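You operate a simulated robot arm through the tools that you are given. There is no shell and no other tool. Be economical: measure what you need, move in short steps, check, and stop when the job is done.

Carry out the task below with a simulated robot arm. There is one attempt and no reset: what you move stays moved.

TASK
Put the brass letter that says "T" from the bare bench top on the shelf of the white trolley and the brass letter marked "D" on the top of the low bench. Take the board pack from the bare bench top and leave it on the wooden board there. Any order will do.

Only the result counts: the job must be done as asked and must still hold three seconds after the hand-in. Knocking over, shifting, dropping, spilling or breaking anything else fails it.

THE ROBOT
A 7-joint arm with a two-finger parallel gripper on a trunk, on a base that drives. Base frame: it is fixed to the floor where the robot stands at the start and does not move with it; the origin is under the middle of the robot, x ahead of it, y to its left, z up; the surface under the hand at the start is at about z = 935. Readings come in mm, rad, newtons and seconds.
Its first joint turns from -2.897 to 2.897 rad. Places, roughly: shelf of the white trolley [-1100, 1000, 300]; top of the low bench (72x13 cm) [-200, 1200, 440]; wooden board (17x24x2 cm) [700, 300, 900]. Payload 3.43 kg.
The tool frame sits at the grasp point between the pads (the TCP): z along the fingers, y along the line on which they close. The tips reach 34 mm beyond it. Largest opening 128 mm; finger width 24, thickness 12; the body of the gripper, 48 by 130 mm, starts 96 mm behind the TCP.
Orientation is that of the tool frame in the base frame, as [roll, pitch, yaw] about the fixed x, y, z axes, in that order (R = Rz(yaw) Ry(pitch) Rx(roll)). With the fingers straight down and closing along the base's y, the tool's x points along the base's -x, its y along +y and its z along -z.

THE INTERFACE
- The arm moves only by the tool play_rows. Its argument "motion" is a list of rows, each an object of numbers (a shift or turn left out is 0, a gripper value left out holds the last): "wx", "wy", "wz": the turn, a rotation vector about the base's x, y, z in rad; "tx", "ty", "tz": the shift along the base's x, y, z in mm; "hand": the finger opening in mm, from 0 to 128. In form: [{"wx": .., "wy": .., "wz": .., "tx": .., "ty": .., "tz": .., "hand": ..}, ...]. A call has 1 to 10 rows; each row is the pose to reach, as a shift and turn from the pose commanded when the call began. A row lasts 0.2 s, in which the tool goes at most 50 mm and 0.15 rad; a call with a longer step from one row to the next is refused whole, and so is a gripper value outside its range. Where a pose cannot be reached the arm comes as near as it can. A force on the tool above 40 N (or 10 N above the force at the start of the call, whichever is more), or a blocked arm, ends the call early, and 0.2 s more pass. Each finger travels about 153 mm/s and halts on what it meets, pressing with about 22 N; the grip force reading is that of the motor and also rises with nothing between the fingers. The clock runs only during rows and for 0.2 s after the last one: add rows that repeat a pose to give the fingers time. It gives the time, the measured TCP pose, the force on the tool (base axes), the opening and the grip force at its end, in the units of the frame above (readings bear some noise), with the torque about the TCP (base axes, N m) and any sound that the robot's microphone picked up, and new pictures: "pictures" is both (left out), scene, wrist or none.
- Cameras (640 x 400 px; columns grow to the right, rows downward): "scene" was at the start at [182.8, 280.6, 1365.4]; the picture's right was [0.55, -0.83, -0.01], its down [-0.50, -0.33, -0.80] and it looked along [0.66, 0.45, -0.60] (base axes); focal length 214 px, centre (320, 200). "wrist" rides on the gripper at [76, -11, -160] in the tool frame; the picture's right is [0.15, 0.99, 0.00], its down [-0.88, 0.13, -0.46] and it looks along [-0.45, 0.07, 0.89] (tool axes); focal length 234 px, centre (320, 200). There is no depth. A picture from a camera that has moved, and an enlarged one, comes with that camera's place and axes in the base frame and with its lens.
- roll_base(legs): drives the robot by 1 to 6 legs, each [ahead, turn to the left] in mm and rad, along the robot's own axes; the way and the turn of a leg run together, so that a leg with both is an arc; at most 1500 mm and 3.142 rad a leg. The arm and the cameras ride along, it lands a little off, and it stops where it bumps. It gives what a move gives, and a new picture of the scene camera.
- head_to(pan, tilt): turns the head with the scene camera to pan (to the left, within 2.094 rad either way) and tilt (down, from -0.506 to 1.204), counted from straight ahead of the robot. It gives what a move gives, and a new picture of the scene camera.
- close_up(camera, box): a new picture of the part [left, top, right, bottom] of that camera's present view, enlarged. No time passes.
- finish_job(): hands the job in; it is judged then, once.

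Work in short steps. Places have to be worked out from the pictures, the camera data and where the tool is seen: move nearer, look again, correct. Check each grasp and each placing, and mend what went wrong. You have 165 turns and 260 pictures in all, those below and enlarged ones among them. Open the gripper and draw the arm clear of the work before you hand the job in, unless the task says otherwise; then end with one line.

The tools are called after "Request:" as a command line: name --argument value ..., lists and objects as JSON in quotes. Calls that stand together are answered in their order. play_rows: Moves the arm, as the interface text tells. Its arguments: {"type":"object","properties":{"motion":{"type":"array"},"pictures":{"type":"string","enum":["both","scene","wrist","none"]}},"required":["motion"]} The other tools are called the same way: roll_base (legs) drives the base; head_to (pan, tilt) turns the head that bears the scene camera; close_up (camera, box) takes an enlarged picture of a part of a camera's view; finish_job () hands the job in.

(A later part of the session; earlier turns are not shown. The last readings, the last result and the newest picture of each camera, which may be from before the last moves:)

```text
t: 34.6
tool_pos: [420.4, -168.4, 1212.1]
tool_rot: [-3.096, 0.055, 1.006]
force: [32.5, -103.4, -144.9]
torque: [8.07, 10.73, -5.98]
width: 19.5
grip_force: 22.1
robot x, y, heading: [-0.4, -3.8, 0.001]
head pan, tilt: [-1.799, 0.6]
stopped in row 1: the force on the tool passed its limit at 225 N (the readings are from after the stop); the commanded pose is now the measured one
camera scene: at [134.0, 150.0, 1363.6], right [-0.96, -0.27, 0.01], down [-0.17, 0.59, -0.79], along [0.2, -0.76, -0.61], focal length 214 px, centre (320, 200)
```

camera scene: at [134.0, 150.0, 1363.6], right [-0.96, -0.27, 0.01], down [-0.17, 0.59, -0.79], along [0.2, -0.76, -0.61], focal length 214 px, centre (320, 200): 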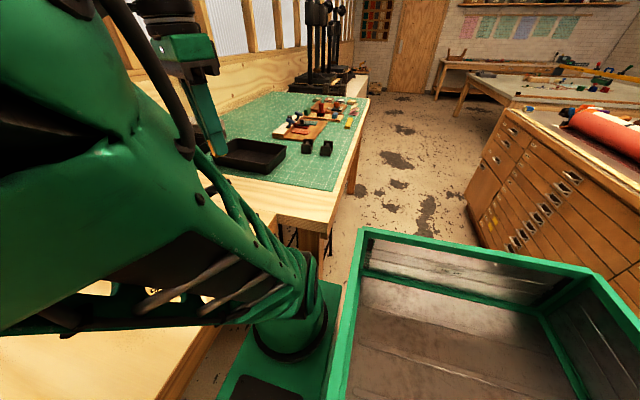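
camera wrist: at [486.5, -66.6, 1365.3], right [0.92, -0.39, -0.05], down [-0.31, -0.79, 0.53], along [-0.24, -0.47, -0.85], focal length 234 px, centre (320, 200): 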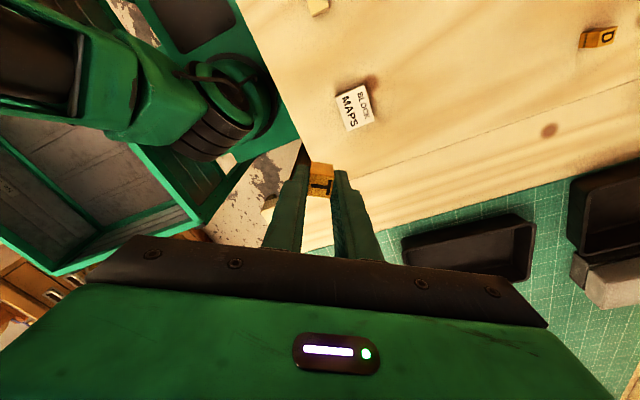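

Request:
head_to --pan -2.09 --tilt 0.6

```text
t: 35.4
tool_pos: [421.8, -168.5, 1212.0]
tool_rot: [-3.095, 0.053, 1.014]
force: [8.7, -75.9, -161.8]
torque: [1.67, 7.03, -3.26]
width: 19.2
grip_force: 22.3
robot x, y, heading: [1.7, -6.1, 0.001]
head pan, tilt: [-2.089, 0.6]
camera scene: at [132.0, 148.5, 1363.8], right [-0.97, -0.25, 0.01], down [-0.16, 0.59, -0.79], along [0.19, -0.76, -0.62], focal length 214 px, centre (320, 200)
```

scene: 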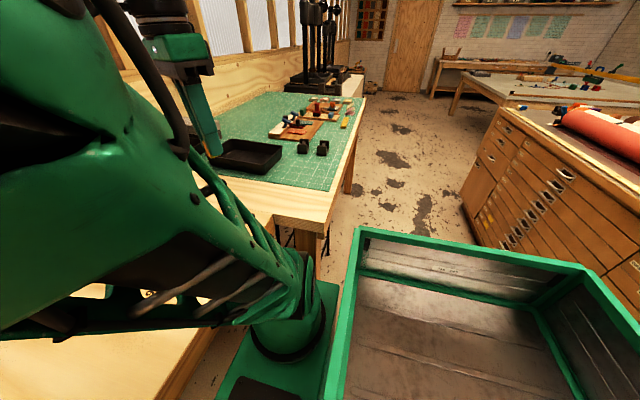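

Force is falling as the hand moves right (-y). Keep easing that way.

Request:
play_rows --motion '[{"ty": -8}, {"ty": -20}, {"ty": -35}, {"ty": -50}]' --pictures "scene"

```text
t: 35.6
tool_pos: [405.4, -179.4, 1211.6]
tool_rot: [-3.089, 0.036, 0.997]
force: [21.7, -86.5, -130.7]
torque: [6.75, 8.39, -4.56]
width: 19.2
grip_force: 22.1
robot x, y, heading: [0.3, -2.2, -0.0]
head pan, tilt: [-2.089, 0.6]
stopped in row 1: the force on the tool passed its limit at 212 N (the readings are from after the stop); the commanded pose is now the measured one
camera scene: at [143.7, 149.6, 1372.9], right [-0.93, -0.36, 0.01], down [-0.2, 0.49, -0.85], along [0.3, -0.79, -0.53], focal length 214 px, centre (320, 200)
```

scene: 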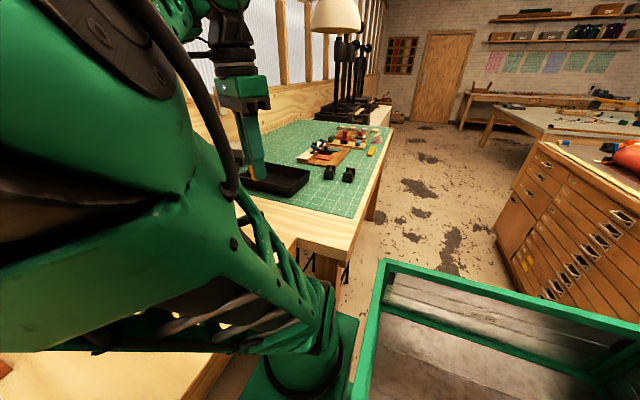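

Request:
play_rows --motion '[{"ty": -8}, {"ty": -20}, {"ty": -35}, {"ty": -50}]' --pictures "scene"

```text
t: 35.9
tool_pos: [396.1, -183.2, 1209.8]
tool_rot: [-3.077, 0.029, 1.014]
force: [-2.5, -68.1, -108.0]
torque: [5.02, 3.08, -2.08]
width: 19.5
grip_force: 22.3
robot x, y, heading: [2.9, -6.4, 0.004]
head pan, tilt: [-2.089, 0.6]
stopped in row 1: the force on the tool passed its limit at 186 N (the readings are from after the stop); the commanded pose is now the measured one
camera scene: at [150.5, 151.9, 1372.5], right [-0.9, -0.45, 0.01], down [-0.25, 0.47, -0.84], along [0.37, -0.76, -0.53], focal length 214 px, centre (320, 200)
```

scene: 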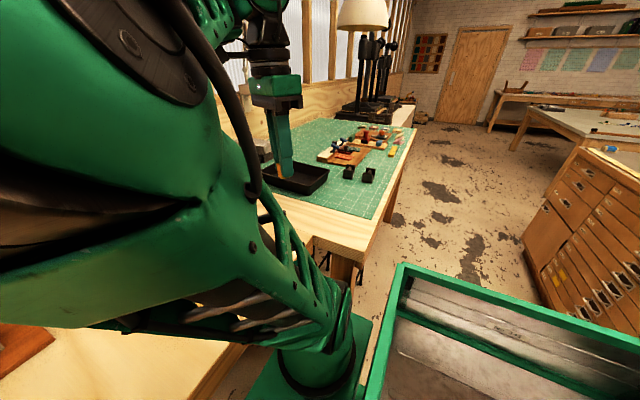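

Request:
play_rows --motion '[{"ty": -8}, {"ty": -20}, {"ty": -35}, {"ty": -50}]' --pictures "none"

Request:
head_to --pan -0.9 --tilt 0.5

```text
t: 36.2
tool_pos: [391.1, -181.7, 1208.8]
tool_rot: [-3.064, 0.035, 1.047]
force: [-2.7, -56.3, -82.3]
torque: [4.55, 2.38, -1.75]
width: 19.5
grip_force: 22.4
robot x, y, heading: [-1.6, -4.1, -0.0]
head pan, tilt: [-2.089, 0.6]
stopped in row 1: the force on the tool passed its limit at 180 N (the readings are from after the stop); the commanded pose is now the measured one
```

```text
t: 37.5
tool_pos: [391.4, -176.0, 1212.5]
tool_rot: [-3.074, 0.048, 1.053]
force: [-36.9, -45.5, -100.2]
torque: [1.08, -3.46, 1.19]
width: 19.3
grip_force: 21.7
robot x, y, heading: [-0.1, -7.0, 0.001]
head pan, tilt: [-0.901, 0.499]
camera scene: at [167.3, 161.1, 1377.4], right [-0.78, -0.62, 0.01], down [-0.31, 0.38, -0.87], along [0.54, -0.68, -0.49], focal length 214 px, centre (320, 200)
```

scene: 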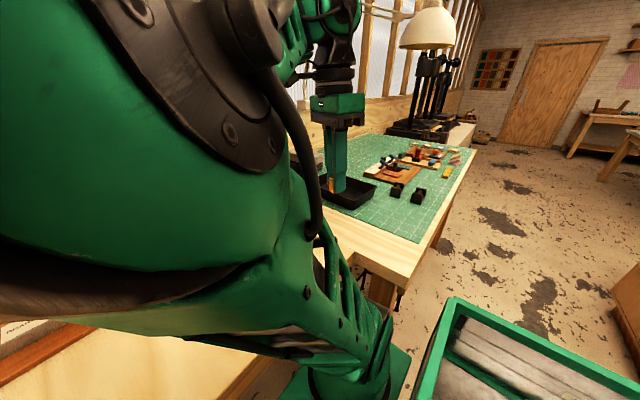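

Request:
play_rows --motion '[{"tx": 10}, {"tx": 25}, {"tx": 45}, {"tx": 70}]' --pictures "scene"

```text
t: 37.8
tool_pos: [386.2, -174.5, 1212.4]
tool_rot: [-3.065, 0.059, 1.083]
force: [-15.9, -46.8, -65.8]
torque: [3.47, -0.24, -0.59]
width: 19.5
grip_force: 21.8
robot x, y, heading: [2.3, -5.3, -0.0]
head pan, tilt: [-0.901, 0.499]
stopped in row 1: the force on the tool passed its limit at 149 N (the readings are from after the stop); the commanded pose is now the measured one
camera scene: at [169.9, 162.9, 1377.8], right [-0.75, -0.66, 0.01], down [-0.33, 0.36, -0.87], along [0.57, -0.66, -0.49], focal length 214 px, centre (320, 200)
```

scene: 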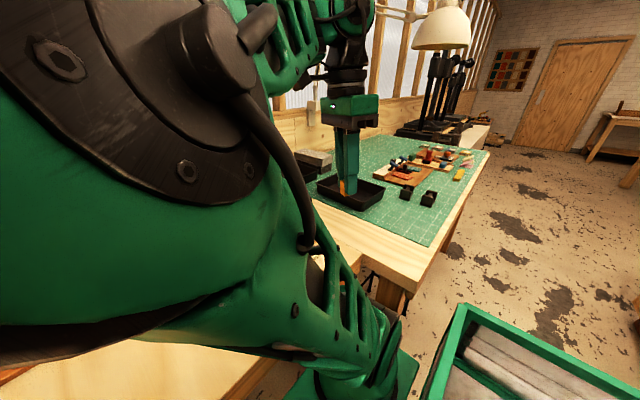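

Request:
play_rows --motion '[{"tx": 5, "ty": -5}, {"tx": 25, "ty": -20}, {"tx": 50, "ty": -30}, {"tx": 85, "ty": -40}]' --pictures "none"

Request:
play_rows --motion '[{"tx": 5, "ty": -5}, {"tx": 25, "ty": -20}, {"tx": 50, "ty": -30}, {"tx": 85, "ty": -40}]' --pictures "none"

Request:
play_rows --motion '[{"tx": 5, "ty": -5}, {"tx": 25, "ty": -20}, {"tx": 50, "ty": -30}, {"tx": 85, "ty": -40}]' --pictures "scene"

```text
t: 38.1
tool_pos: [382.4, -171.4, 1212.6]
tool_rot: [-3.056, 0.073, 1.12]
force: [-12.5, -35.1, -52.2]
torque: [2.13, 0.02, -0.46]
width: 19.4
grip_force: 22.1
robot x, y, heading: [-0.4, -1.6, -0.004]
head pan, tilt: [-0.901, 0.499]
stopped in row 1: the force on the tool passed its limit at 132 N (the readings are from after the stop); the commanded pose is now the measured one
```

```text
t: 38.3
tool_pos: [379.0, -167.4, 1212.5]
tool_rot: [-3.041, 0.084, 1.152]
force: [-10.6, -29.5, -47.9]
torque: [1.44, 0.0, -0.36]
width: 19.4
grip_force: 21.9
robot x, y, heading: [0.2, -4.3, 0.001]
head pan, tilt: [-0.901, 0.499]
stopped in row 1: the force on the tool passed its limit at 111 N (the readings are from after the stop); the commanded pose is now the measured one
```

```text
t: 38.6
tool_pos: [373.5, -164.1, 1211.3]
tool_rot: [-3.028, 0.093, 1.186]
force: [-15.5, -27.5, -45.8]
torque: [1.22, -0.74, -0.01]
width: 19.3
grip_force: 22.0
robot x, y, heading: [0.6, -6.6, 0.001]
head pan, tilt: [-0.901, 0.499]
stopped in row 1: the force on the tool passed its limit at 102 N (the readings are from after the stop); the commanded pose is now the measured one
camera scene: at [166.7, 160.2, 1377.8], right [-0.78, -0.62, 0.01], down [-0.31, 0.38, -0.87], along [0.54, -0.69, -0.49], focal length 214 px, centre (320, 200)
```

scene: 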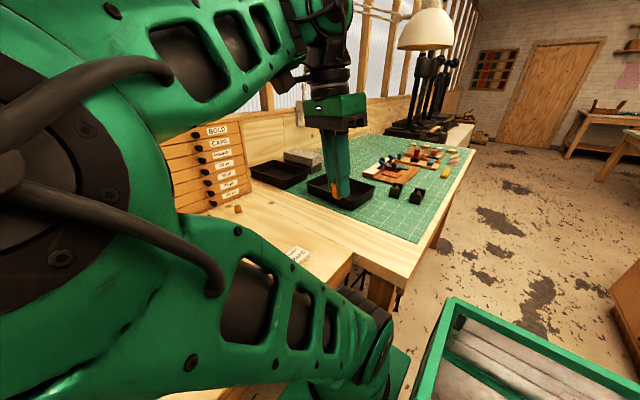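

The elbow is straight in front of the head now. Turn the head away to the right, then move.

Request:
head_to --pan -1.7 --tilt 0.3

Request:
play_rows --motion '[{"tx": 15}, {"tx": 40}, {"tx": 70}, {"tx": 100}]' --pictures "scene"

```text
t: 39.7
tool_pos: [375.9, -163.4, 1211.2]
tool_rot: [-3.027, 0.092, 1.185]
force: [-20.6, -38.2, -70.0]
torque: [1.23, -0.43, -0.12]
width: 19.3
grip_force: 22.6
robot x, y, heading: [1.0, -3.2, -0.002]
head pan, tilt: [-1.7, 0.3]
camera scene: at [99.0, 139.6, 1396.9], right [-0.99, 0.13, 0.01], down [0.02, 0.29, -0.96], along [-0.13, -0.95, -0.29], focal length 214 px, centre (320, 200)
```

scene: 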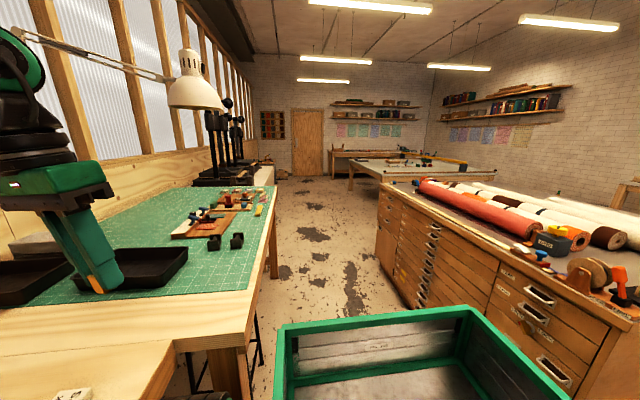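

```text
t: 39.9
tool_pos: [371.5, -163.1, 1212.7]
tool_rot: [-3.013, 0.103, 1.213]
force: [-15.2, -31.5, -49.7]
torque: [1.49, -0.22, -0.32]
width: 19.5
grip_force: 22.2
robot x, y, heading: [0.7, -3.1, -0.001]
head pan, tilt: [-1.7, 0.3]
stopped in row 1: the force on the tool passed its limit at 162 N (the readings are from after the stop); the commanded pose is now the measured one
camera scene: at [98.3, 138.9, 1397.1], right [-0.99, 0.13, 0.01], down [0.03, 0.29, -0.96], along [-0.13, -0.95, -0.29], focal length 214 px, centre (320, 200)
```

scene: 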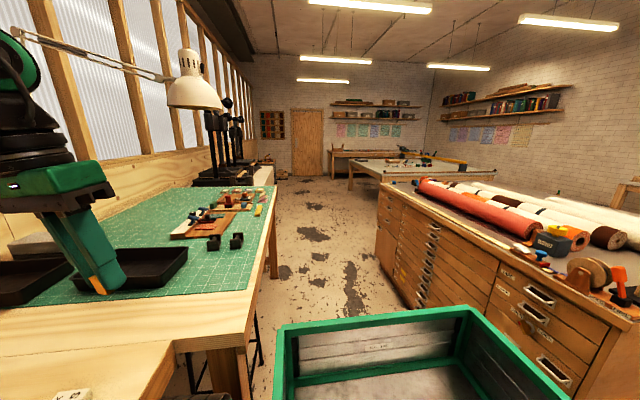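

The head is free now. The relief trend has been yaw increasing with slight -x/+y; I follow that trend deliberately.

Request:
play_rows --motion '[{"wz": 0.05, "tx": -5, "ty": 4}, {"wz": 0.1, "tx": -10, "ty": 8}, {"wz": 0.15, "tx": -14, "ty": 12}, {"wz": 0.25, "tx": -14, "ty": 16}]' --pictures "none"

Request:
play_rows --motion '[{"wz": 0.1}, {"wz": 0.2}, {"wz": 0.3}, {"wz": 0.4}]' --pictures "scene"

```text
t: 40.2
tool_pos: [367.1, -160.5, 1211.4]
tool_rot: [-2.991, 0.114, 1.246]
force: [-20.6, -17.2, -28.6]
torque: [0.46, -2.08, 0.87]
width: 19.3
grip_force: 22.0
robot x, y, heading: [-1.9, -3.2, 0.0]
head pan, tilt: [-1.7, 0.3]
stopped in row 1: the force on the tool passed its limit at 178 N (the readings are from after the stop); the commanded pose is now the measured one
```

```text
t: 40.4
tool_pos: [361.6, -159.8, 1209.8]
tool_rot: [-2.975, 0.124, 1.282]
force: [-8.5, -4.7, -7.4]
torque: [-0.03, -1.06, 0.52]
width: 19.6
grip_force: 22.0
robot x, y, heading: [1.0, -7.5, 0.001]
head pan, tilt: [-1.7, 0.3]
stopped in row 1: the force on the tool passed its limit at 195 N (the readings are from after the stop); the commanded pose is now the measured one
camera scene: at [98.3, 139.2, 1397.1], right [-0.99, 0.13, 0.01], down [0.03, 0.29, -0.96], along [-0.13, -0.95, -0.29], focal length 214 px, centre (320, 200)
```

scene: 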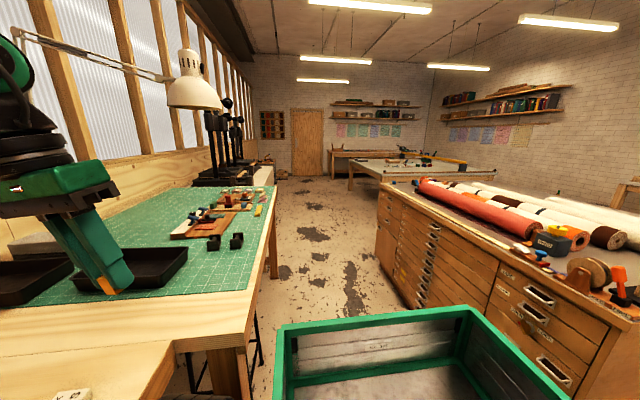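

Load is nearly gone (12 N). Try a gentle outward move again, seeing the wrist view.

Request:
play_rows --motion '[{"tx": 5}, {"tx": 15}, {"tx": 30}, {"tx": 50}]' --pictures "wrist"

```text
t: 40.7
tool_pos: [358.0, -160.3, 1210.1]
tool_rot: [-2.953, 0.125, 1.309]
force: [-1.0, -0.9, -1.2]
torque: [0.04, -0.07, -0.02]
width: 19.1
grip_force: 22.2
robot x, y, heading: [-1.2, -8.1, 0.003]
head pan, tilt: [-1.7, 0.3]
stopped in row 1: the force on the tool passed its limit at 75 N (the readings are from after the stop); the commanded pose is now the measured one
camera wrist: at [401.0, -73.1, 1358.1], right [0.97, -0.13, -0.2], down [0.0, -0.85, 0.53], along [-0.24, -0.52, -0.82], focal length 234 px, centre (320, 200)
```

wrist: 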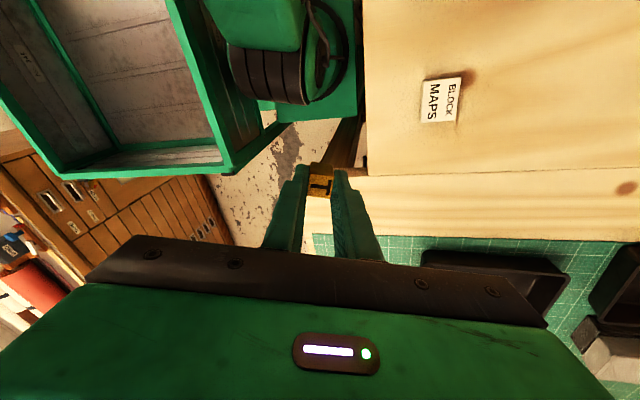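

Free now. Extend outward.

Request:
play_rows --motion '[{"tx": 10}, {"tx": 30}, {"tx": 60}, {"tx": 100}, {"tx": 140}]' --pictures "wrist"

```text
t: 41.1
tool_pos: [354.0, -160.6, 1211.6]
tool_rot: [-2.949, 0.128, 1.326]
force: [0.0, -0.4, -0.6]
torque: [0.06, -0.08, -0.03]
width: 19.3
grip_force: 22.5
robot x, y, heading: [5.8, -2.0, 0.003]
head pan, tilt: [-1.7, 0.3]
stopped in row 1: the force on the tool passed its limit at 57 N (the readings are from after the stop); the commanded pose is now the measured one
camera wrist: at [396.6, -73.7, 1359.5], right [0.97, -0.12, -0.21], down [0.01, -0.85, 0.53], along [-0.24, -0.52, -0.82], focal length 234 px, centre (320, 200)
```

wrist: 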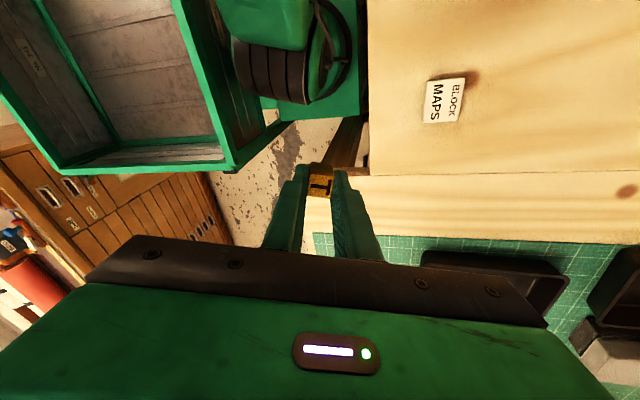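

Request:
play_rows --motion '[{"tz": -10}, {"tz": -30}, {"tz": -60}]' --pictures "none"

Request:
play_rows --motion '[{"ty": 10}, {"ty": 30}, {"ty": 60}]' --pictures "none"

Request:
play_rows --motion '[{"wz": 0.05, "tx": 10}, {"wz": 0.15, "tx": 30}, {"wz": 0.25, "tx": 50}]' --pictures "none"

```text
t: 41.9
tool_pos: [343.5, -157.0, 1168.5]
tool_rot: [-2.984, 0.129, 1.284]
force: [0.4, -0.7, -0.7]
torque: [0.08, 0.09, -0.02]
width: 19.4
grip_force: 22.2
out of reach, approached as far as the arm can: row 3
robot x, y, heading: [2.2, -6.0, -0.002]
head pan, tilt: [-1.7, 0.3]
```

```text
t: 42.7
tool_pos: [340.3, -104.0, 1165.1]
tool_rot: [-2.95, 0.137, 1.327]
force: [0.6, 1.4, -1.0]
torque: [0.0, -0.05, 0.04]
width: 19.3
grip_force: 22.3
robot x, y, heading: [3.1, -1.0, -0.003]
head pan, tilt: [-1.7, 0.3]
stopped in row 3: the force on the tool passed its limit at 109 N (the readings are from after the stop); the commanded pose is now the measured one
```

```text
t: 43.5
tool_pos: [381.2, -106.1, 1168.7]
tool_rot: [-2.993, 0.136, 1.544]
force: [1.1, -0.2, -0.5]
torque: [-0.03, -0.02, 0.0]
width: 19.6
grip_force: 22.3
robot x, y, heading: [-0.1, -4.9, 0.0]
head pan, tilt: [-1.7, 0.3]
```

Now moving out works. Continue outward while turning the yaw back.

Request:
play_rows --motion '[{"wz": 0.12, "tx": 20}, {"wz": 0.25, "tx": 40}, {"wz": 0.38, "tx": 60}, {"wz": 0.5, "tx": 80}, {"wz": 0.62, "tx": 100}, {"wz": 0.75, "tx": 120}]' --pictures "wrist"

```text
t: 44.9
tool_pos: [492.4, -91.8, 1211.5]
tool_rot: [-2.988, 0.132, 2.293]
force: [-0.1, 0.5, -1.0]
torque: [-0.04, -0.02, 0.0]
width: 19.3
grip_force: 21.4
out of reach, approached as far as the arm can: row 3, 4, 5, 6
robot x, y, heading: [3.6, -5.0, -0.005]
head pan, tilt: [-1.7, 0.3]
camera wrist: at [440.0, -12.1, 1359.8], right [0.65, 0.74, -0.17], down [0.69, -0.48, 0.54], along [0.32, -0.47, -0.82], focal length 234 px, centre (320, 200)
```

wrist: 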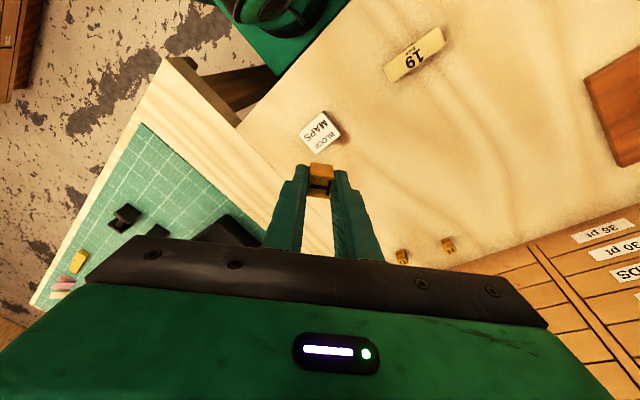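

Request:
play_rows --motion '[{"tx": 20, "ty": 15, "wx": 0.1, "wy": -0.015}, {"tx": 40, "ty": 30, "wx": 0.2, "wy": -0.03}, {"tx": 40, "ty": 50, "wx": 0.2, "wy": -0.03}, {"tx": 40, "ty": 70, "wx": 0.2, "wy": -0.03}]' --pictures "none"

Request:
play_rows --motion '[{"wz": 0.14, "ty": 25}, {"wz": 0.28, "ty": 50}, {"wz": 0.42, "ty": 75}, {"wz": 0.56, "ty": 100}, {"wz": 0.7, "ty": 125}, {"wz": 0.84, "ty": 150}]' --pictures "wrist"

```text
t: 45.8
tool_pos: [518.0, -41.2, 1220.9]
tool_rot: [3.133, 0.009, 2.295]
force: [2.2, 0.4, -1.4]
torque: [-0.04, 0.22, 0.01]
width: 19.7
grip_force: 22.2
out of reach, approached as far as the arm can: row 2, 3, 4
robot x, y, heading: [-2.1, -2.3, 0.001]
head pan, tilt: [-1.7, 0.3]
stopped in row 4: the force on the tool passed its limit at 85 N (the readings are from after the stop); the commanded pose is now the measured one
```

```text
t: 47.2
tool_pos: [518.8, 107.2, 1224.1]
tool_rot: [3.129, 0.009, 3.135]
force: [-0.4, 0.0, -1.4]
torque: [0.03, 0.0, -0.02]
width: 19.6
grip_force: 22.1
robot x, y, heading: [0.3, -5.6, 0.003]
head pan, tilt: [-1.7, 0.3]
camera wrist: at [441.7, 93.0, 1382.5], right [-0.14, 0.99, 0.01], down [0.88, 0.12, 0.46], along [0.46, 0.07, -0.89], focal length 234 px, centre (320, 200)
```

wrist: 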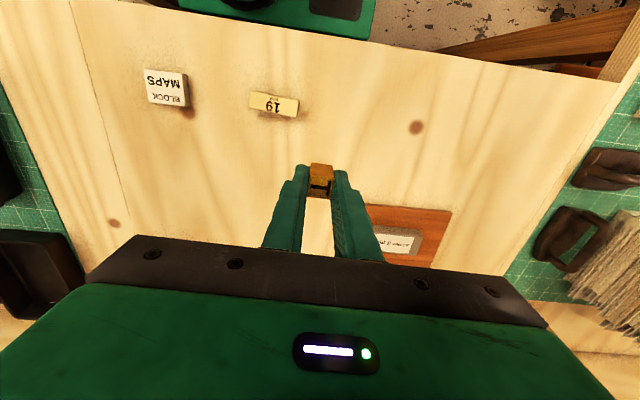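

Arm is healthy again at a normal pose. Move it to the start-like pose and bring the head to look left.

Request:
play_rows --motion '[{"ty": 40, "tz": -5}, {"ty": 80, "tz": -10}, {"ty": 115, "tz": -20}, {"ty": 140, "tz": -30}]' --pictures "none"

Request:
head_to --pan 0.2 --tilt 0.7

```text
t: 48.2
tool_pos: [489.1, 203.0, 1224.0]
tool_rot: [-3.14, 0.006, -3.101]
force: [78.0, -62.9, -20.1]
torque: [11.45, 12.42, 5.81]
width: 19.5
grip_force: 21.5
out of reach, approached as far as the arm can: row 1, 2, 3, 4
robot x, y, heading: [-0.7, -4.0, -0.0]
head pan, tilt: [-1.7, 0.3]
stopped in row 4: the force on the tool passed its limit at 44 N (the readings are from after the stop); the commanded pose is now the measured one
```

```text
t: 50.1
tool_pos: [488.4, 204.2, 1225.4]
tool_rot: [-3.141, 0.008, -3.103]
force: [65.1, -90.3, -63.2]
torque: [16.69, 6.31, 8.13]
width: 19.4
grip_force: 22.0
robot x, y, heading: [2.8, -3.7, 0.004]
head pan, tilt: [0.201, 0.7]
camera scene: at [57.9, 160.4, 1372.5], right [-0.81, 0.59, 0.01], down [0.31, 0.44, -0.84], along [-0.51, -0.68, -0.54], focal length 214 px, centre (320, 200)
```

scene: 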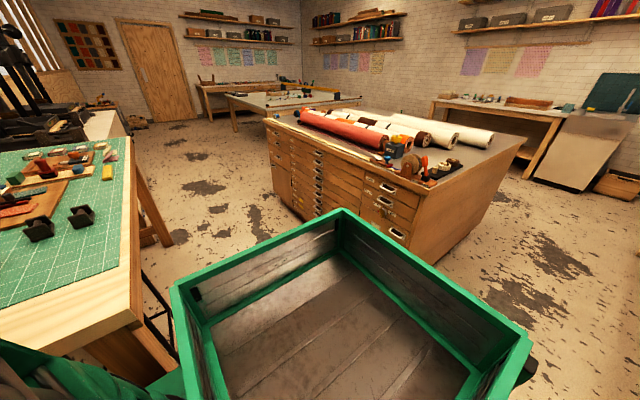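

The elbow again bears on the head. Return the head to -2.0 and move the hand forward/right, stretching the arm out so the elbow posture resets.

Request:
head_to --pan -2.09 --tilt 0.3

Request:
play_rows --motion '[{"ty": -15}, {"ty": -40}, {"ty": -70}, {"ty": -100}]' --pictures "none"

```text
t: 52.2
tool_pos: [488.9, 203.2, 1224.5]
tool_rot: [3.14, 0.005, -3.103]
force: [65.7, -90.2, -62.2]
torque: [16.66, 6.75, 8.14]
width: 19.4
grip_force: 21.6
robot x, y, heading: [2.1, -5.1, 0.001]
head pan, tilt: [-2.089, 0.3]
camera scene: at [56.7, 156.8, 1391.1], right [-0.81, 0.58, 0.01], down [0.2, 0.29, -0.94], along [-0.55, -0.76, -0.35], focal length 214 px, centre (320, 200)
```

scene: 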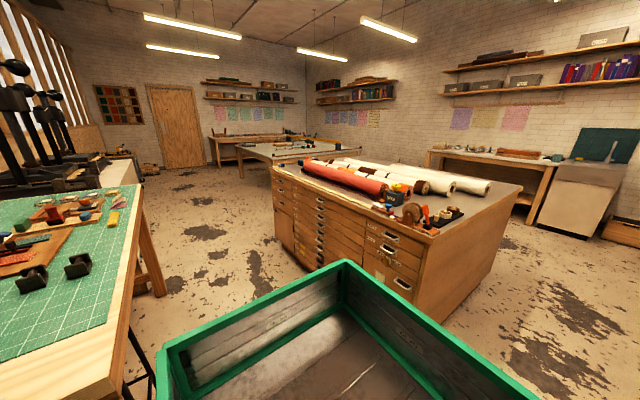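

```text
t: 53.2
tool_pos: [493.3, 97.2, 1220.6]
tool_rot: [3.107, -0.021, -3.106]
force: [-0.1, -0.6, -0.8]
torque: [-0.02, 0.01, -0.01]
width: 19.6
grip_force: 21.8
robot x, y, heading: [-0.6, -3.1, -0.002]
head pan, tilt: [-2.089, 0.3]
```

Free again. Stretch the arm out forward to reset the elbow.

Request:
play_rows --motion '[{"tx": 35, "tz": -10}, {"tx": 75, "tz": -20}, {"tx": 115, "tz": -35}, {"tx": 160, "tz": -50}, {"tx": 205, "tz": -60}, {"tx": 250, "tz": -60}, {"tx": 290, "tz": -60}, {"tx": 330, "tz": -60}, {"tx": 350, "tz": -60}]' --pictures "wrist"

Request:
head_to --pan -0.1 --tilt 0.7

```text
t: 55.2
tool_pos: [838.9, 106.6, 1166.8]
tool_rot: [-3.141, 0.007, -3.11]
force: [0.4, -0.7, -0.6]
torque: [0.1, 0.04, 0.0]
width: 19.5
grip_force: 22.1
out of reach, approached as far as the arm can: row 1, 2, 3, 4, 5, 6, 7
robot x, y, heading: [0.2, -4.1, -0.002]
head pan, tilt: [-2.089, 0.3]
camera wrist: at [761.7, 93.0, 1325.6], right [-0.18, 0.98, 0.0], down [0.87, 0.16, 0.46], along [0.45, 0.08, -0.89], focal length 234 px, centre (320, 200)
```

wrist: 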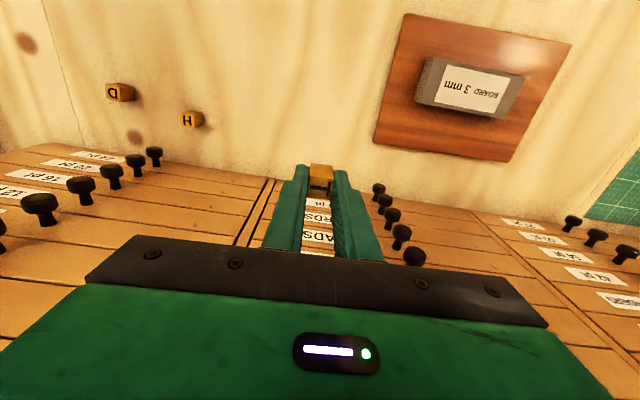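

```text
t: 57.1
tool_pos: [838.8, 107.4, 1167.1]
tool_rot: [-3.141, 0.007, -3.11]
force: [0.7, 1.3, -0.7]
torque: [0.01, 0.0, -0.01]
width: 19.5
grip_force: 22.3
robot x, y, heading: [0.4, -5.1, -0.001]
head pan, tilt: [-0.099, 0.7]
camera scene: at [195.4, 223.8, 1359.5], right [-0.1, -0.99, 0.0], down [-0.65, 0.06, -0.76], along [0.75, -0.08, -0.65], focal length 214 px, centre (320, 200)
```

scene: 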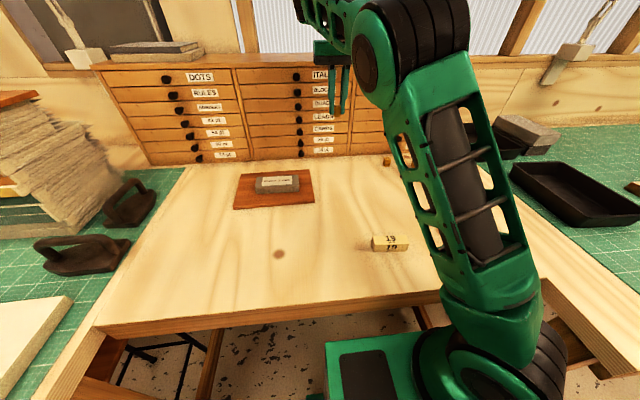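

Head works again. Now bring the hand left then back in small increments while watching the elbow.

Request:
play_rows --motion '[{"tx": -20, "ty": 35}, {"tx": -40, "ty": 70}, {"tx": -60, "ty": 105}, {"tx": -80, "ty": 140}, {"tx": -100, "ty": 175}, {"tx": -120, "ty": 210}]' --pictures "scene"

```text
t: 58.5
tool_pos: [716.4, 315.3, 1162.3]
tool_rot: [-3.139, 0.006, -3.113]
force: [0.1, -1.3, -0.1]
torque: [0.07, 0.04, 0.01]
width: 19.4
grip_force: 21.8
robot x, y, heading: [-1.8, -2.6, 0.003]
head pan, tilt: [-0.099, 0.7]
camera scene: at [195.6, 223.6, 1359.5], right [-0.1, -0.99, 0.0], down [-0.65, 0.06, -0.76], along [0.75, -0.08, -0.65], focal length 214 px, centre (320, 200)
```

scene: 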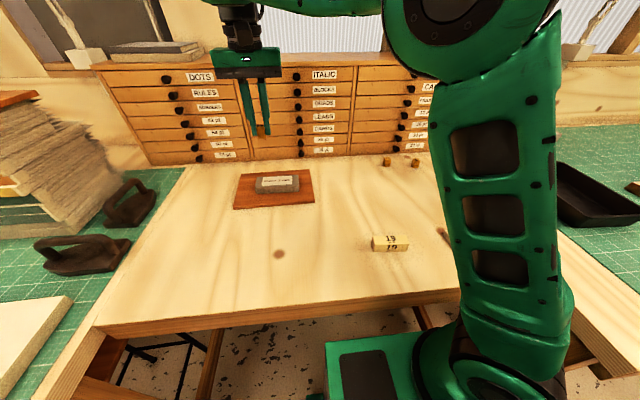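

The elbow moved to the right, good. Draw the hand in slowly on the left side.

Request:
play_rows --motion '[{"tx": -30}, {"tx": -60}, {"tx": -90}, {"tx": -120, "ty": -10}, {"tx": -145, "ty": -20}]' --pictures "scene"

```text
t: 59.7
tool_pos: [572.5, 294.5, 1164.6]
tool_rot: [-3.138, 0.006, -3.113]
force: [0.4, -0.3, -0.8]
torque: [-0.03, 0.0, 0.01]
width: 19.5
grip_force: 22.0
robot x, y, heading: [2.0, -4.0, -0.006]
head pan, tilt: [-0.099, 0.7]
camera scene: at [195.7, 224.0, 1359.4], right [-0.1, -0.99, 0.0], down [-0.65, 0.06, -0.76], along [0.75, -0.08, -0.65], focal length 214 px, centre (320, 200)
```

scene: 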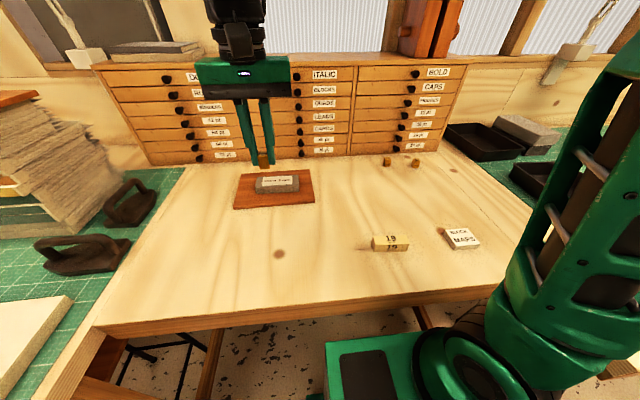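

Elbow now right, everything on the bench intact. Drive backward 600 mm first, to clear the bench.

Request:
roll_base --legs '[[-600, 0]]'

Request:
head_to --pan 1.9 --tilt 0.6

```text
t: 62.8
tool_pos: [73.8, 313.0, 1184.0]
tool_rot: [-3.134, 0.035, -3.087]
force: [0.9, 0.6, -1.5]
torque: [-0.07, 0.18, -0.02]
width: 19.3
grip_force: 22.2
robot x, y, heading: [-461.3, 7.6, 0.063]
head pan, tilt: [-0.099, 0.7]
stopped in leg 1: the robot was blocked; the commanded pose is now the measured one
camera scene: at [-282.3, 245.3, 1359.4], right [-0.04, -1.0, 0.0], down [-0.65, 0.02, -0.76], along [0.76, -0.03, -0.65], focal length 214 px, centre (320, 200)
```

scene: 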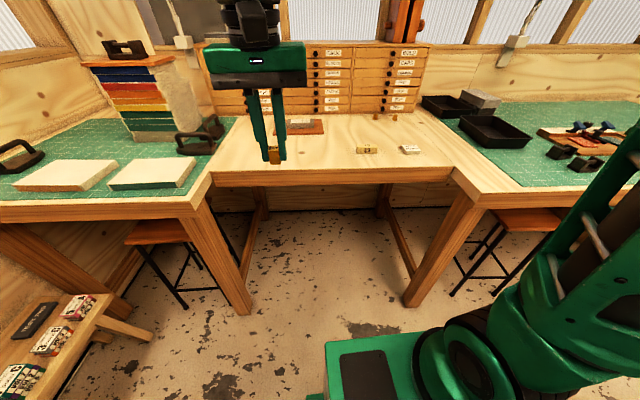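

```text
t: 64.7
tool_pos: [74.4, 313.5, 1184.0]
tool_rot: [-3.133, 0.033, -3.086]
force: [-0.4, 0.1, 0.1]
torque: [0.0, 0.01, 0.0]
width: 19.4
grip_force: 22.1
robot x, y, heading: [-466.3, 6.4, 0.061]
head pan, tilt: [1.901, 0.6]
camera scene: at [-401.3, 329.9, 1369.7], right [0.92, 0.38, -0.01], down [0.2, -0.52, -0.83], along [-0.32, 0.76, -0.56], focal length 214 px, centre (320, 200)
```

scene: 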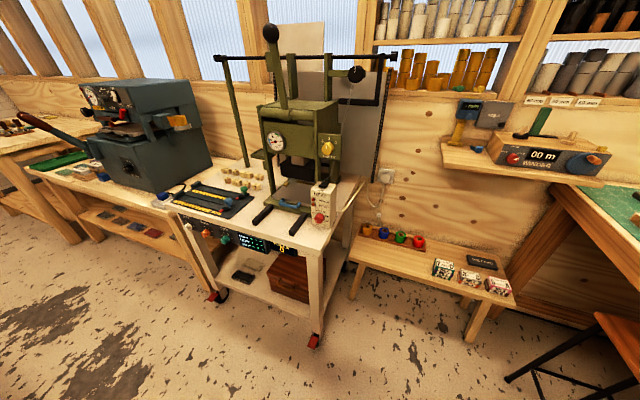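

The rear bumped something (likely the drawer chest). Look at the right-rear side.

Request:
head_to --pan -2.09 --tilt 0.75

Request:
head_to --pan -1.4 --tilt 0.7

```text
t: 68.0
tool_pos: [74.6, 313.1, 1184.1]
tool_rot: [-3.132, 0.033, -3.086]
force: [0.2, 0.1, -1.5]
torque: [0.01, -0.03, 0.0]
width: 19.6
grip_force: 21.3
robot x, y, heading: [-458.7, 5.5, 0.065]
head pan, tilt: [-2.089, 0.75]
camera scene: at [-404.2, 173.8, 1357.0], right [-0.9, 0.44, 0.01], down [0.29, 0.61, -0.74], along [-0.33, -0.66, -0.68], focal length 214 px, centre (320, 200)
```

scene: 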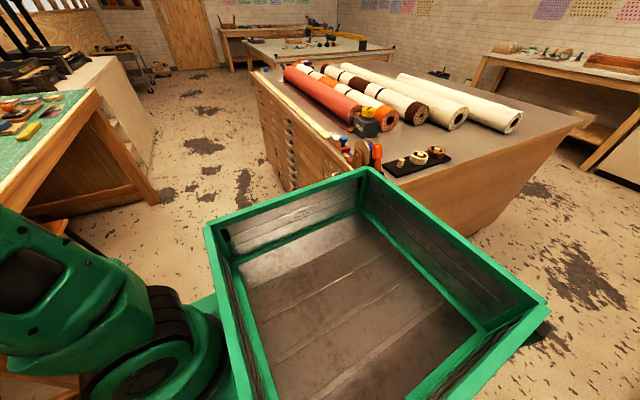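

```text
t: 69.0
tool_pos: [73.3, 314.0, 1183.4]
tool_rot: [-3.133, 0.032, -3.086]
force: [0.4, 0.4, -1.4]
torque: [0.0, 0.01, 0.0]
width: 19.3
grip_force: 22.3
robot x, y, heading: [-465.2, 7.1, 0.058]
head pan, tilt: [-1.4, 0.7]
camera scene: at [-348.1, 165.6, 1360.5], right [-0.97, -0.23, 0.01], down [-0.16, 0.63, -0.76], along [0.17, -0.74, -0.65], focal length 214 px, centre (320, 200)
```

scene: 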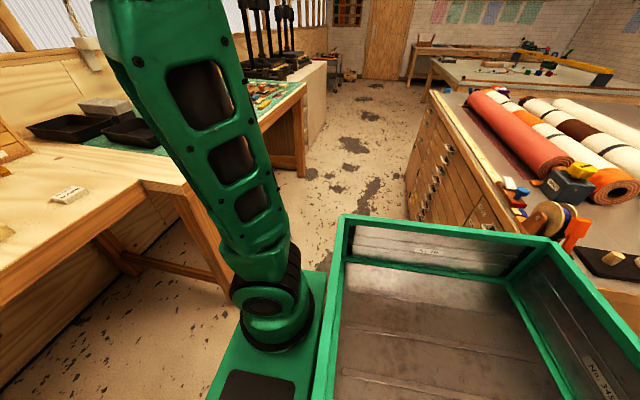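

The bin's rear-right corner touched the big drawer chest, whose near corner is about (-816,-255); nothing seems moved. I go ahead 100 and turn left to face the trolley.

Request:
roll_base --legs '[[100, 0], [0, 2.14]]'

Request:
head_to --pan 0.1 --tilt 0.7

```text
t: 72.4
tool_pos: [-113.1, 545.2, 1198.8]
tool_rot: [-3.135, 0.061, -2.497]
force: [0.9, 0.9, -0.9]
torque: [-0.08, 0.08, -0.05]
width: 19.4
grip_force: 21.9
robot x, y, heading: [-361.5, 4.9, 0.65]
head pan, tilt: [-1.4, 0.7]
stopped in leg 2: the robot was blocked; the commanded pose is now the measured one
camera scene: at [-352.4, 201.9, 1360.4], right [-0.68, -0.73, 0.01], down [-0.48, 0.43, -0.76], along [0.55, -0.53, -0.65], focal length 214 px, centre (320, 200)
```

scene: 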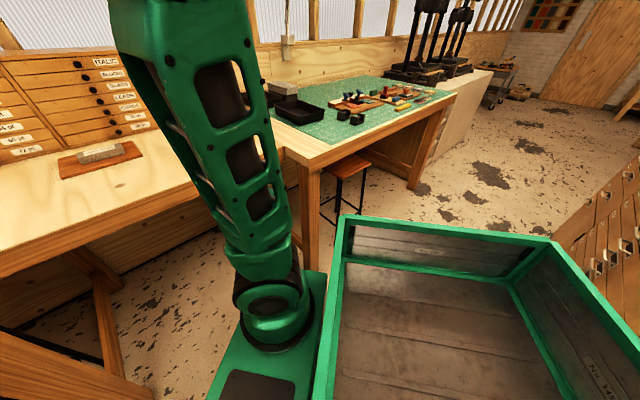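

```text
t: 74.0
tool_pos: [-113.3, 545.6, 1198.5]
tool_rot: [-3.133, 0.059, -2.499]
force: [0.1, 0.4, -0.9]
torque: [0.01, 0.01, 0.03]
width: 19.5
grip_force: 22.1
robot x, y, heading: [-359.8, 6.4, 0.645]
head pan, tilt: [0.099, 0.7]
camera scene: at [-352.3, 317.5, 1359.5], right [0.68, -0.73, 0.0], down [-0.48, -0.44, -0.76], along [0.55, 0.51, -0.65], focal length 214 px, centre (320, 200)
```

scene: 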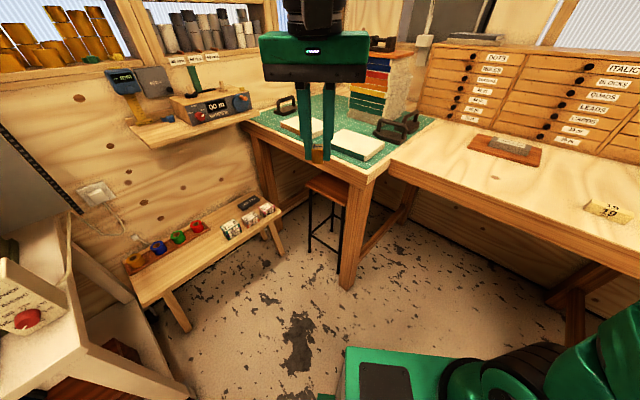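

Probably the rear edge met the chest's corner. Move ahead 150 mm so the turning circle clears it, then turn to about 2.75 rad.

Request:
roll_base --legs '[[150, 0], [0, 2.1]]'

```text
t: 76.8
tool_pos: [-141.1, 652.6, 1208.3]
tool_rot: [-3.134, 0.088, -2.268]
force: [0.7, 1.8, -1.7]
torque: [-0.1, 0.06, -0.02]
width: 19.4
grip_force: 21.9
robot x, y, heading: [-239.9, 95.4, 0.881]
head pan, tilt: [0.099, 0.7]
stopped in leg 2: the robot was blocked; the commanded pose is now the measured one
camera scene: at [-302.4, 400.7, 1359.5], right [0.83, -0.56, 0.0], down [-0.36, -0.54, -0.76], along [0.42, 0.63, -0.65], focal length 214 px, centre (320, 200)
```

scene: 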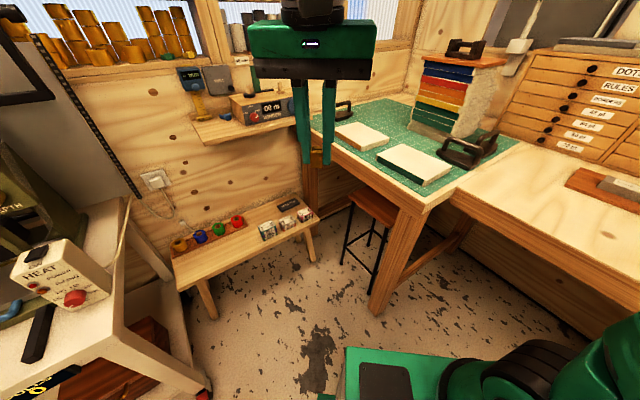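

Blocked again; look at the rear on both sides to find what touches.

Request:
head_to --pan 2.09 --tilt 0.9

Request:
head_to --pan -2.09 --tilt 0.8

```text
t: 78.7
tool_pos: [-140.5, 653.6, 1208.0]
tool_rot: [-3.134, 0.085, -2.268]
force: [0.2, -0.4, -1.4]
torque: [0.0, 0.0, -0.01]
width: 19.4
grip_force: 22.2
robot x, y, heading: [-239.3, 93.7, 0.884]
head pan, tilt: [2.089, 0.901]
camera scene: at [-424.2, 342.5, 1345.0], right [0.17, 0.99, -0.01], down [0.77, -0.14, -0.63], along [-0.62, 0.1, -0.78], focal length 214 px, centre (320, 200)
```

scene: 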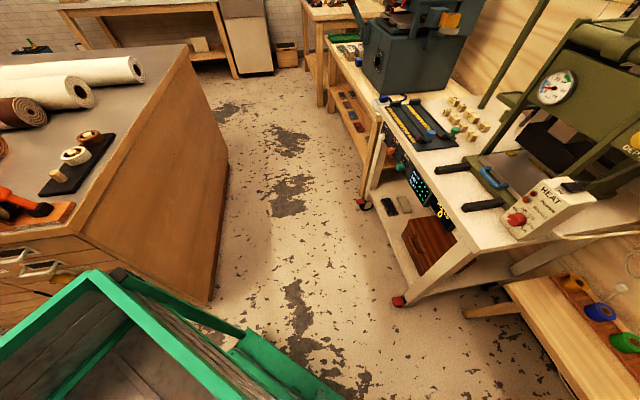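

```text
t: 82.1
tool_pos: [-140.5, 653.8, 1208.0]
tool_rot: [-3.136, 0.085, -2.27]
force: [-0.3, 0.9, -1.1]
torque: [-0.02, -0.03, -0.01]
width: 19.4
grip_force: 22.2
robot x, y, heading: [-239.5, 95.1, 0.886]
head pan, tilt: [-2.089, 0.799]
camera scene: at [-321.0, 254.4, 1353.0], right [-0.93, -0.36, 0.01], down [-0.26, 0.66, -0.7], along [0.24, -0.66, -0.71], focal length 214 px, centre (320, 200)
```

scene: 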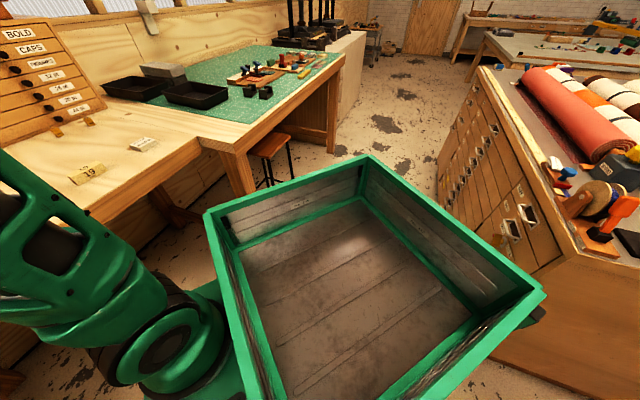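

The rear-left bumper probably rides near the chest corner (-836,-276). Go ahead another 100 mm and turn left in part.

Request:
roll_base --legs '[[100, 0], [0, 0.8]]'

```text
t: 84.7
tool_pos: [-339.1, 685.3, 1221.5]
tool_rot: [-3.136, 0.115, -1.813]
force: [-0.5, 0.7, -0.3]
torque: [-0.14, 0.0, -0.01]
width: 19.7
grip_force: 21.4
robot x, y, heading: [-172.4, 172.2, 1.339]
head pan, tilt: [-2.089, 0.799]
stopped in leg 2: the robot was blocked; the commanded pose is now the measured one
camera scene: at [-314.4, 276.4, 1352.9], right [-0.68, -0.73, 0.01], down [-0.53, 0.48, -0.7], along [0.51, -0.49, -0.71], focal length 214 px, centre (320, 200)
```

scene: 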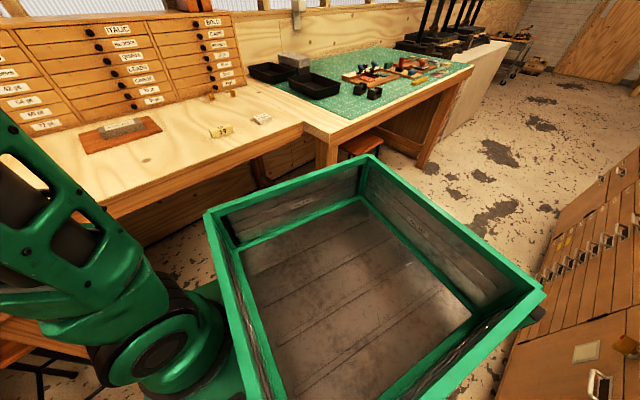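

Request:
close_up --camera "scene" --box '[440, 200, 640, 400]'

Request:
head_to --pan -0.5 --tilt 1.1

Request:
head_to --pan 2.09 --tilt 1.1

```text
2.00 times, centred on (540, 300) of scene
camera zoom: at [-314.4, 276.4, 1352.9], right [-0.68, -0.73, 0.01], down [-0.53, 0.48, -0.7], along [0.51, -0.49, -0.71], focal length 429 px, centre (-120, 0)
```

zoom: 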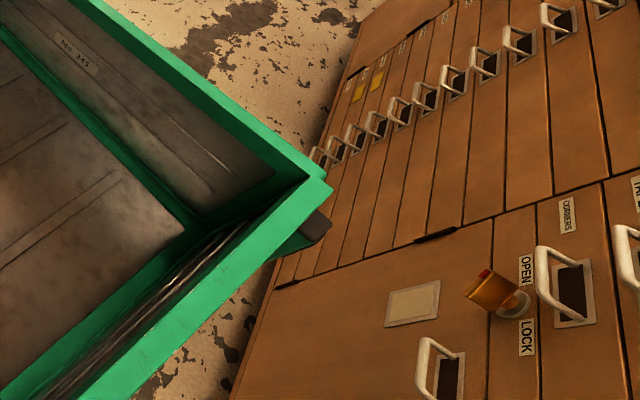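

```text
t: 86.4
tool_pos: [-339.4, 684.9, 1219.5]
tool_rot: [-3.138, 0.114, -1.811]
force: [-0.9, -0.4, -0.3]
torque: [0.0, 0.02, -0.03]
width: 19.2
grip_force: 21.9
robot x, y, heading: [-171.5, 167.8, 1.341]
head pan, tilt: [-0.499, 1.1]
camera scene: at [-331.2, 377.8, 1329.9], right [0.74, -0.67, 0.01], down [-0.6, -0.67, -0.44], along [0.3, 0.33, -0.9], focal length 214 px, centre (320, 200)
```

scene: 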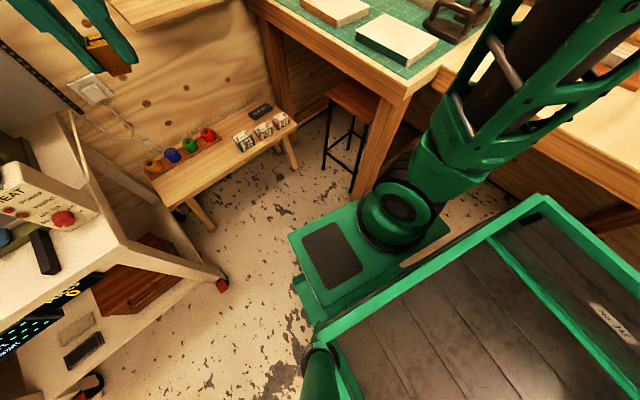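

```text
t: 88.7
tool_pos: [-339.5, 684.3, 1220.3]
tool_rot: [-3.137, 0.113, -1.812]
force: [-0.6, 0.4, -0.8]
torque: [-0.01, 0.01, -0.01]
width: 19.5
grip_force: 22.1
robot x, y, heading: [-169.3, 170.9, 1.337]
head pan, tilt: [2.089, 1.1]
camera scene: at [-434.0, 313.0, 1331.1], right [-0.28, 0.96, -0.01], down [0.85, 0.25, -0.46], along [-0.44, -0.14, -0.89], focal length 214 px, centre (320, 200)
```

scene: 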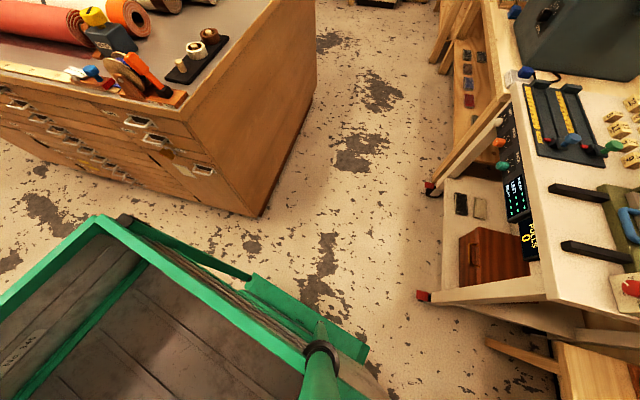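

There is plenty of space around; try continuing the turn.

Request:
roll_base --legs '[[0, 0.5]]'

```text
t: 90.7
tool_pos: [-565.2, 540.4, 1222.2]
tool_rot: [-3.136, 0.113, -1.313]
force: [0.3, 0.2, -0.6]
torque: [0.01, 0.01, 0.01]
width: 19.4
grip_force: 21.9
robot x, y, heading: [-166.1, 169.0, 1.838]
head pan, tilt: [2.089, 1.1]
camera scene: at [-464.3, 169.4, 1331.1], right [-0.71, 0.71, -0.01], down [0.63, 0.62, -0.46], along [-0.32, -0.33, -0.89], focal length 214 px, centre (320, 200)
```

scene: 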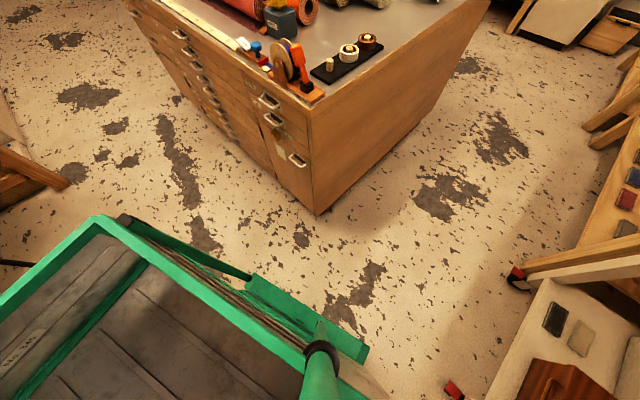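

That worked—shorter legs behave. Continue in short legs toward a stance of about (-500,270) facing the trolley.

Request:
roll_base --legs '[[0, 0.5], [0, 0.5], [175, 0], [175, 0], [0, -0.5]]'

Request:
head_to --pan 0.0 --tilt 0.8

```text
t: 98.0
tool_pos: [-1012.6, 402.0, 1227.1]
tool_rot: [-3.136, 0.126, -0.82]
force: [0.3, 0.4, -2.0]
torque: [0.0, 0.01, 0.03]
width: 19.3
grip_force: 22.2
robot x, y, heading: [-503.0, 274.3, 2.324]
head pan, tilt: [2.089, 1.1]
camera scene: at [-762.7, 129.3, 1331.1], right [-0.96, 0.29, -0.01], down [0.26, 0.85, -0.46], along [-0.12, -0.44, -0.89], focal length 214 px, centre (320, 200)
```

scene: 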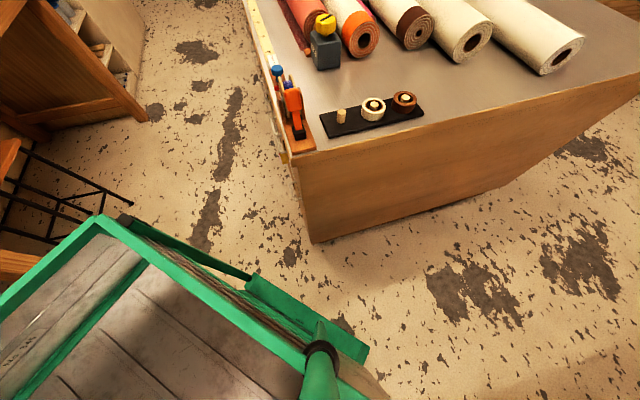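

```text
t: 100.0
tool_pos: [-1001.1, 391.8, 1231.2]
tool_rot: [-3.138, 0.136, -0.82]
force: [-0.2, -0.3, -1.6]
torque: [0.0, 0.02, -0.01]
width: 19.5
grip_force: 21.8
robot x, y, heading: [-502.2, 272.6, 2.326]
head pan, tilt: [0.0, 0.799]
camera scene: at [-800.2, 248.4, 1351.3], right [0.72, 0.69, 0.0], down [0.5, -0.53, -0.69], along [-0.47, 0.5, -0.73], focal length 214 px, centre (320, 200)
```

scene: 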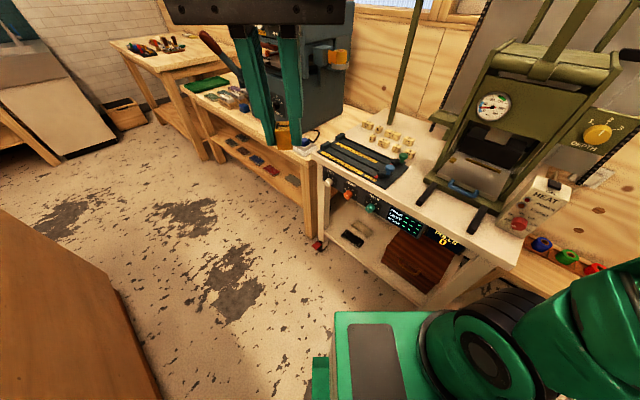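

In front of the trolley now. Zoom on the shelf.

Request:
close_up --camera "scene" --box '[300, 150, 540, 300]'

```text
2.67 times, centred on (420, 225) of scene
camera zoom: at [-800.2, 248.4, 1351.3], right [0.72, 0.69, 0.0], down [0.5, -0.53, -0.69], along [-0.47, 0.5, -0.73], focal length 572 px, centre (53, 133)
```

zoom: 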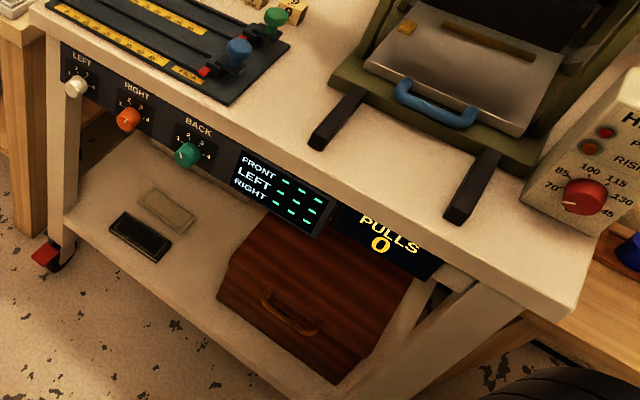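

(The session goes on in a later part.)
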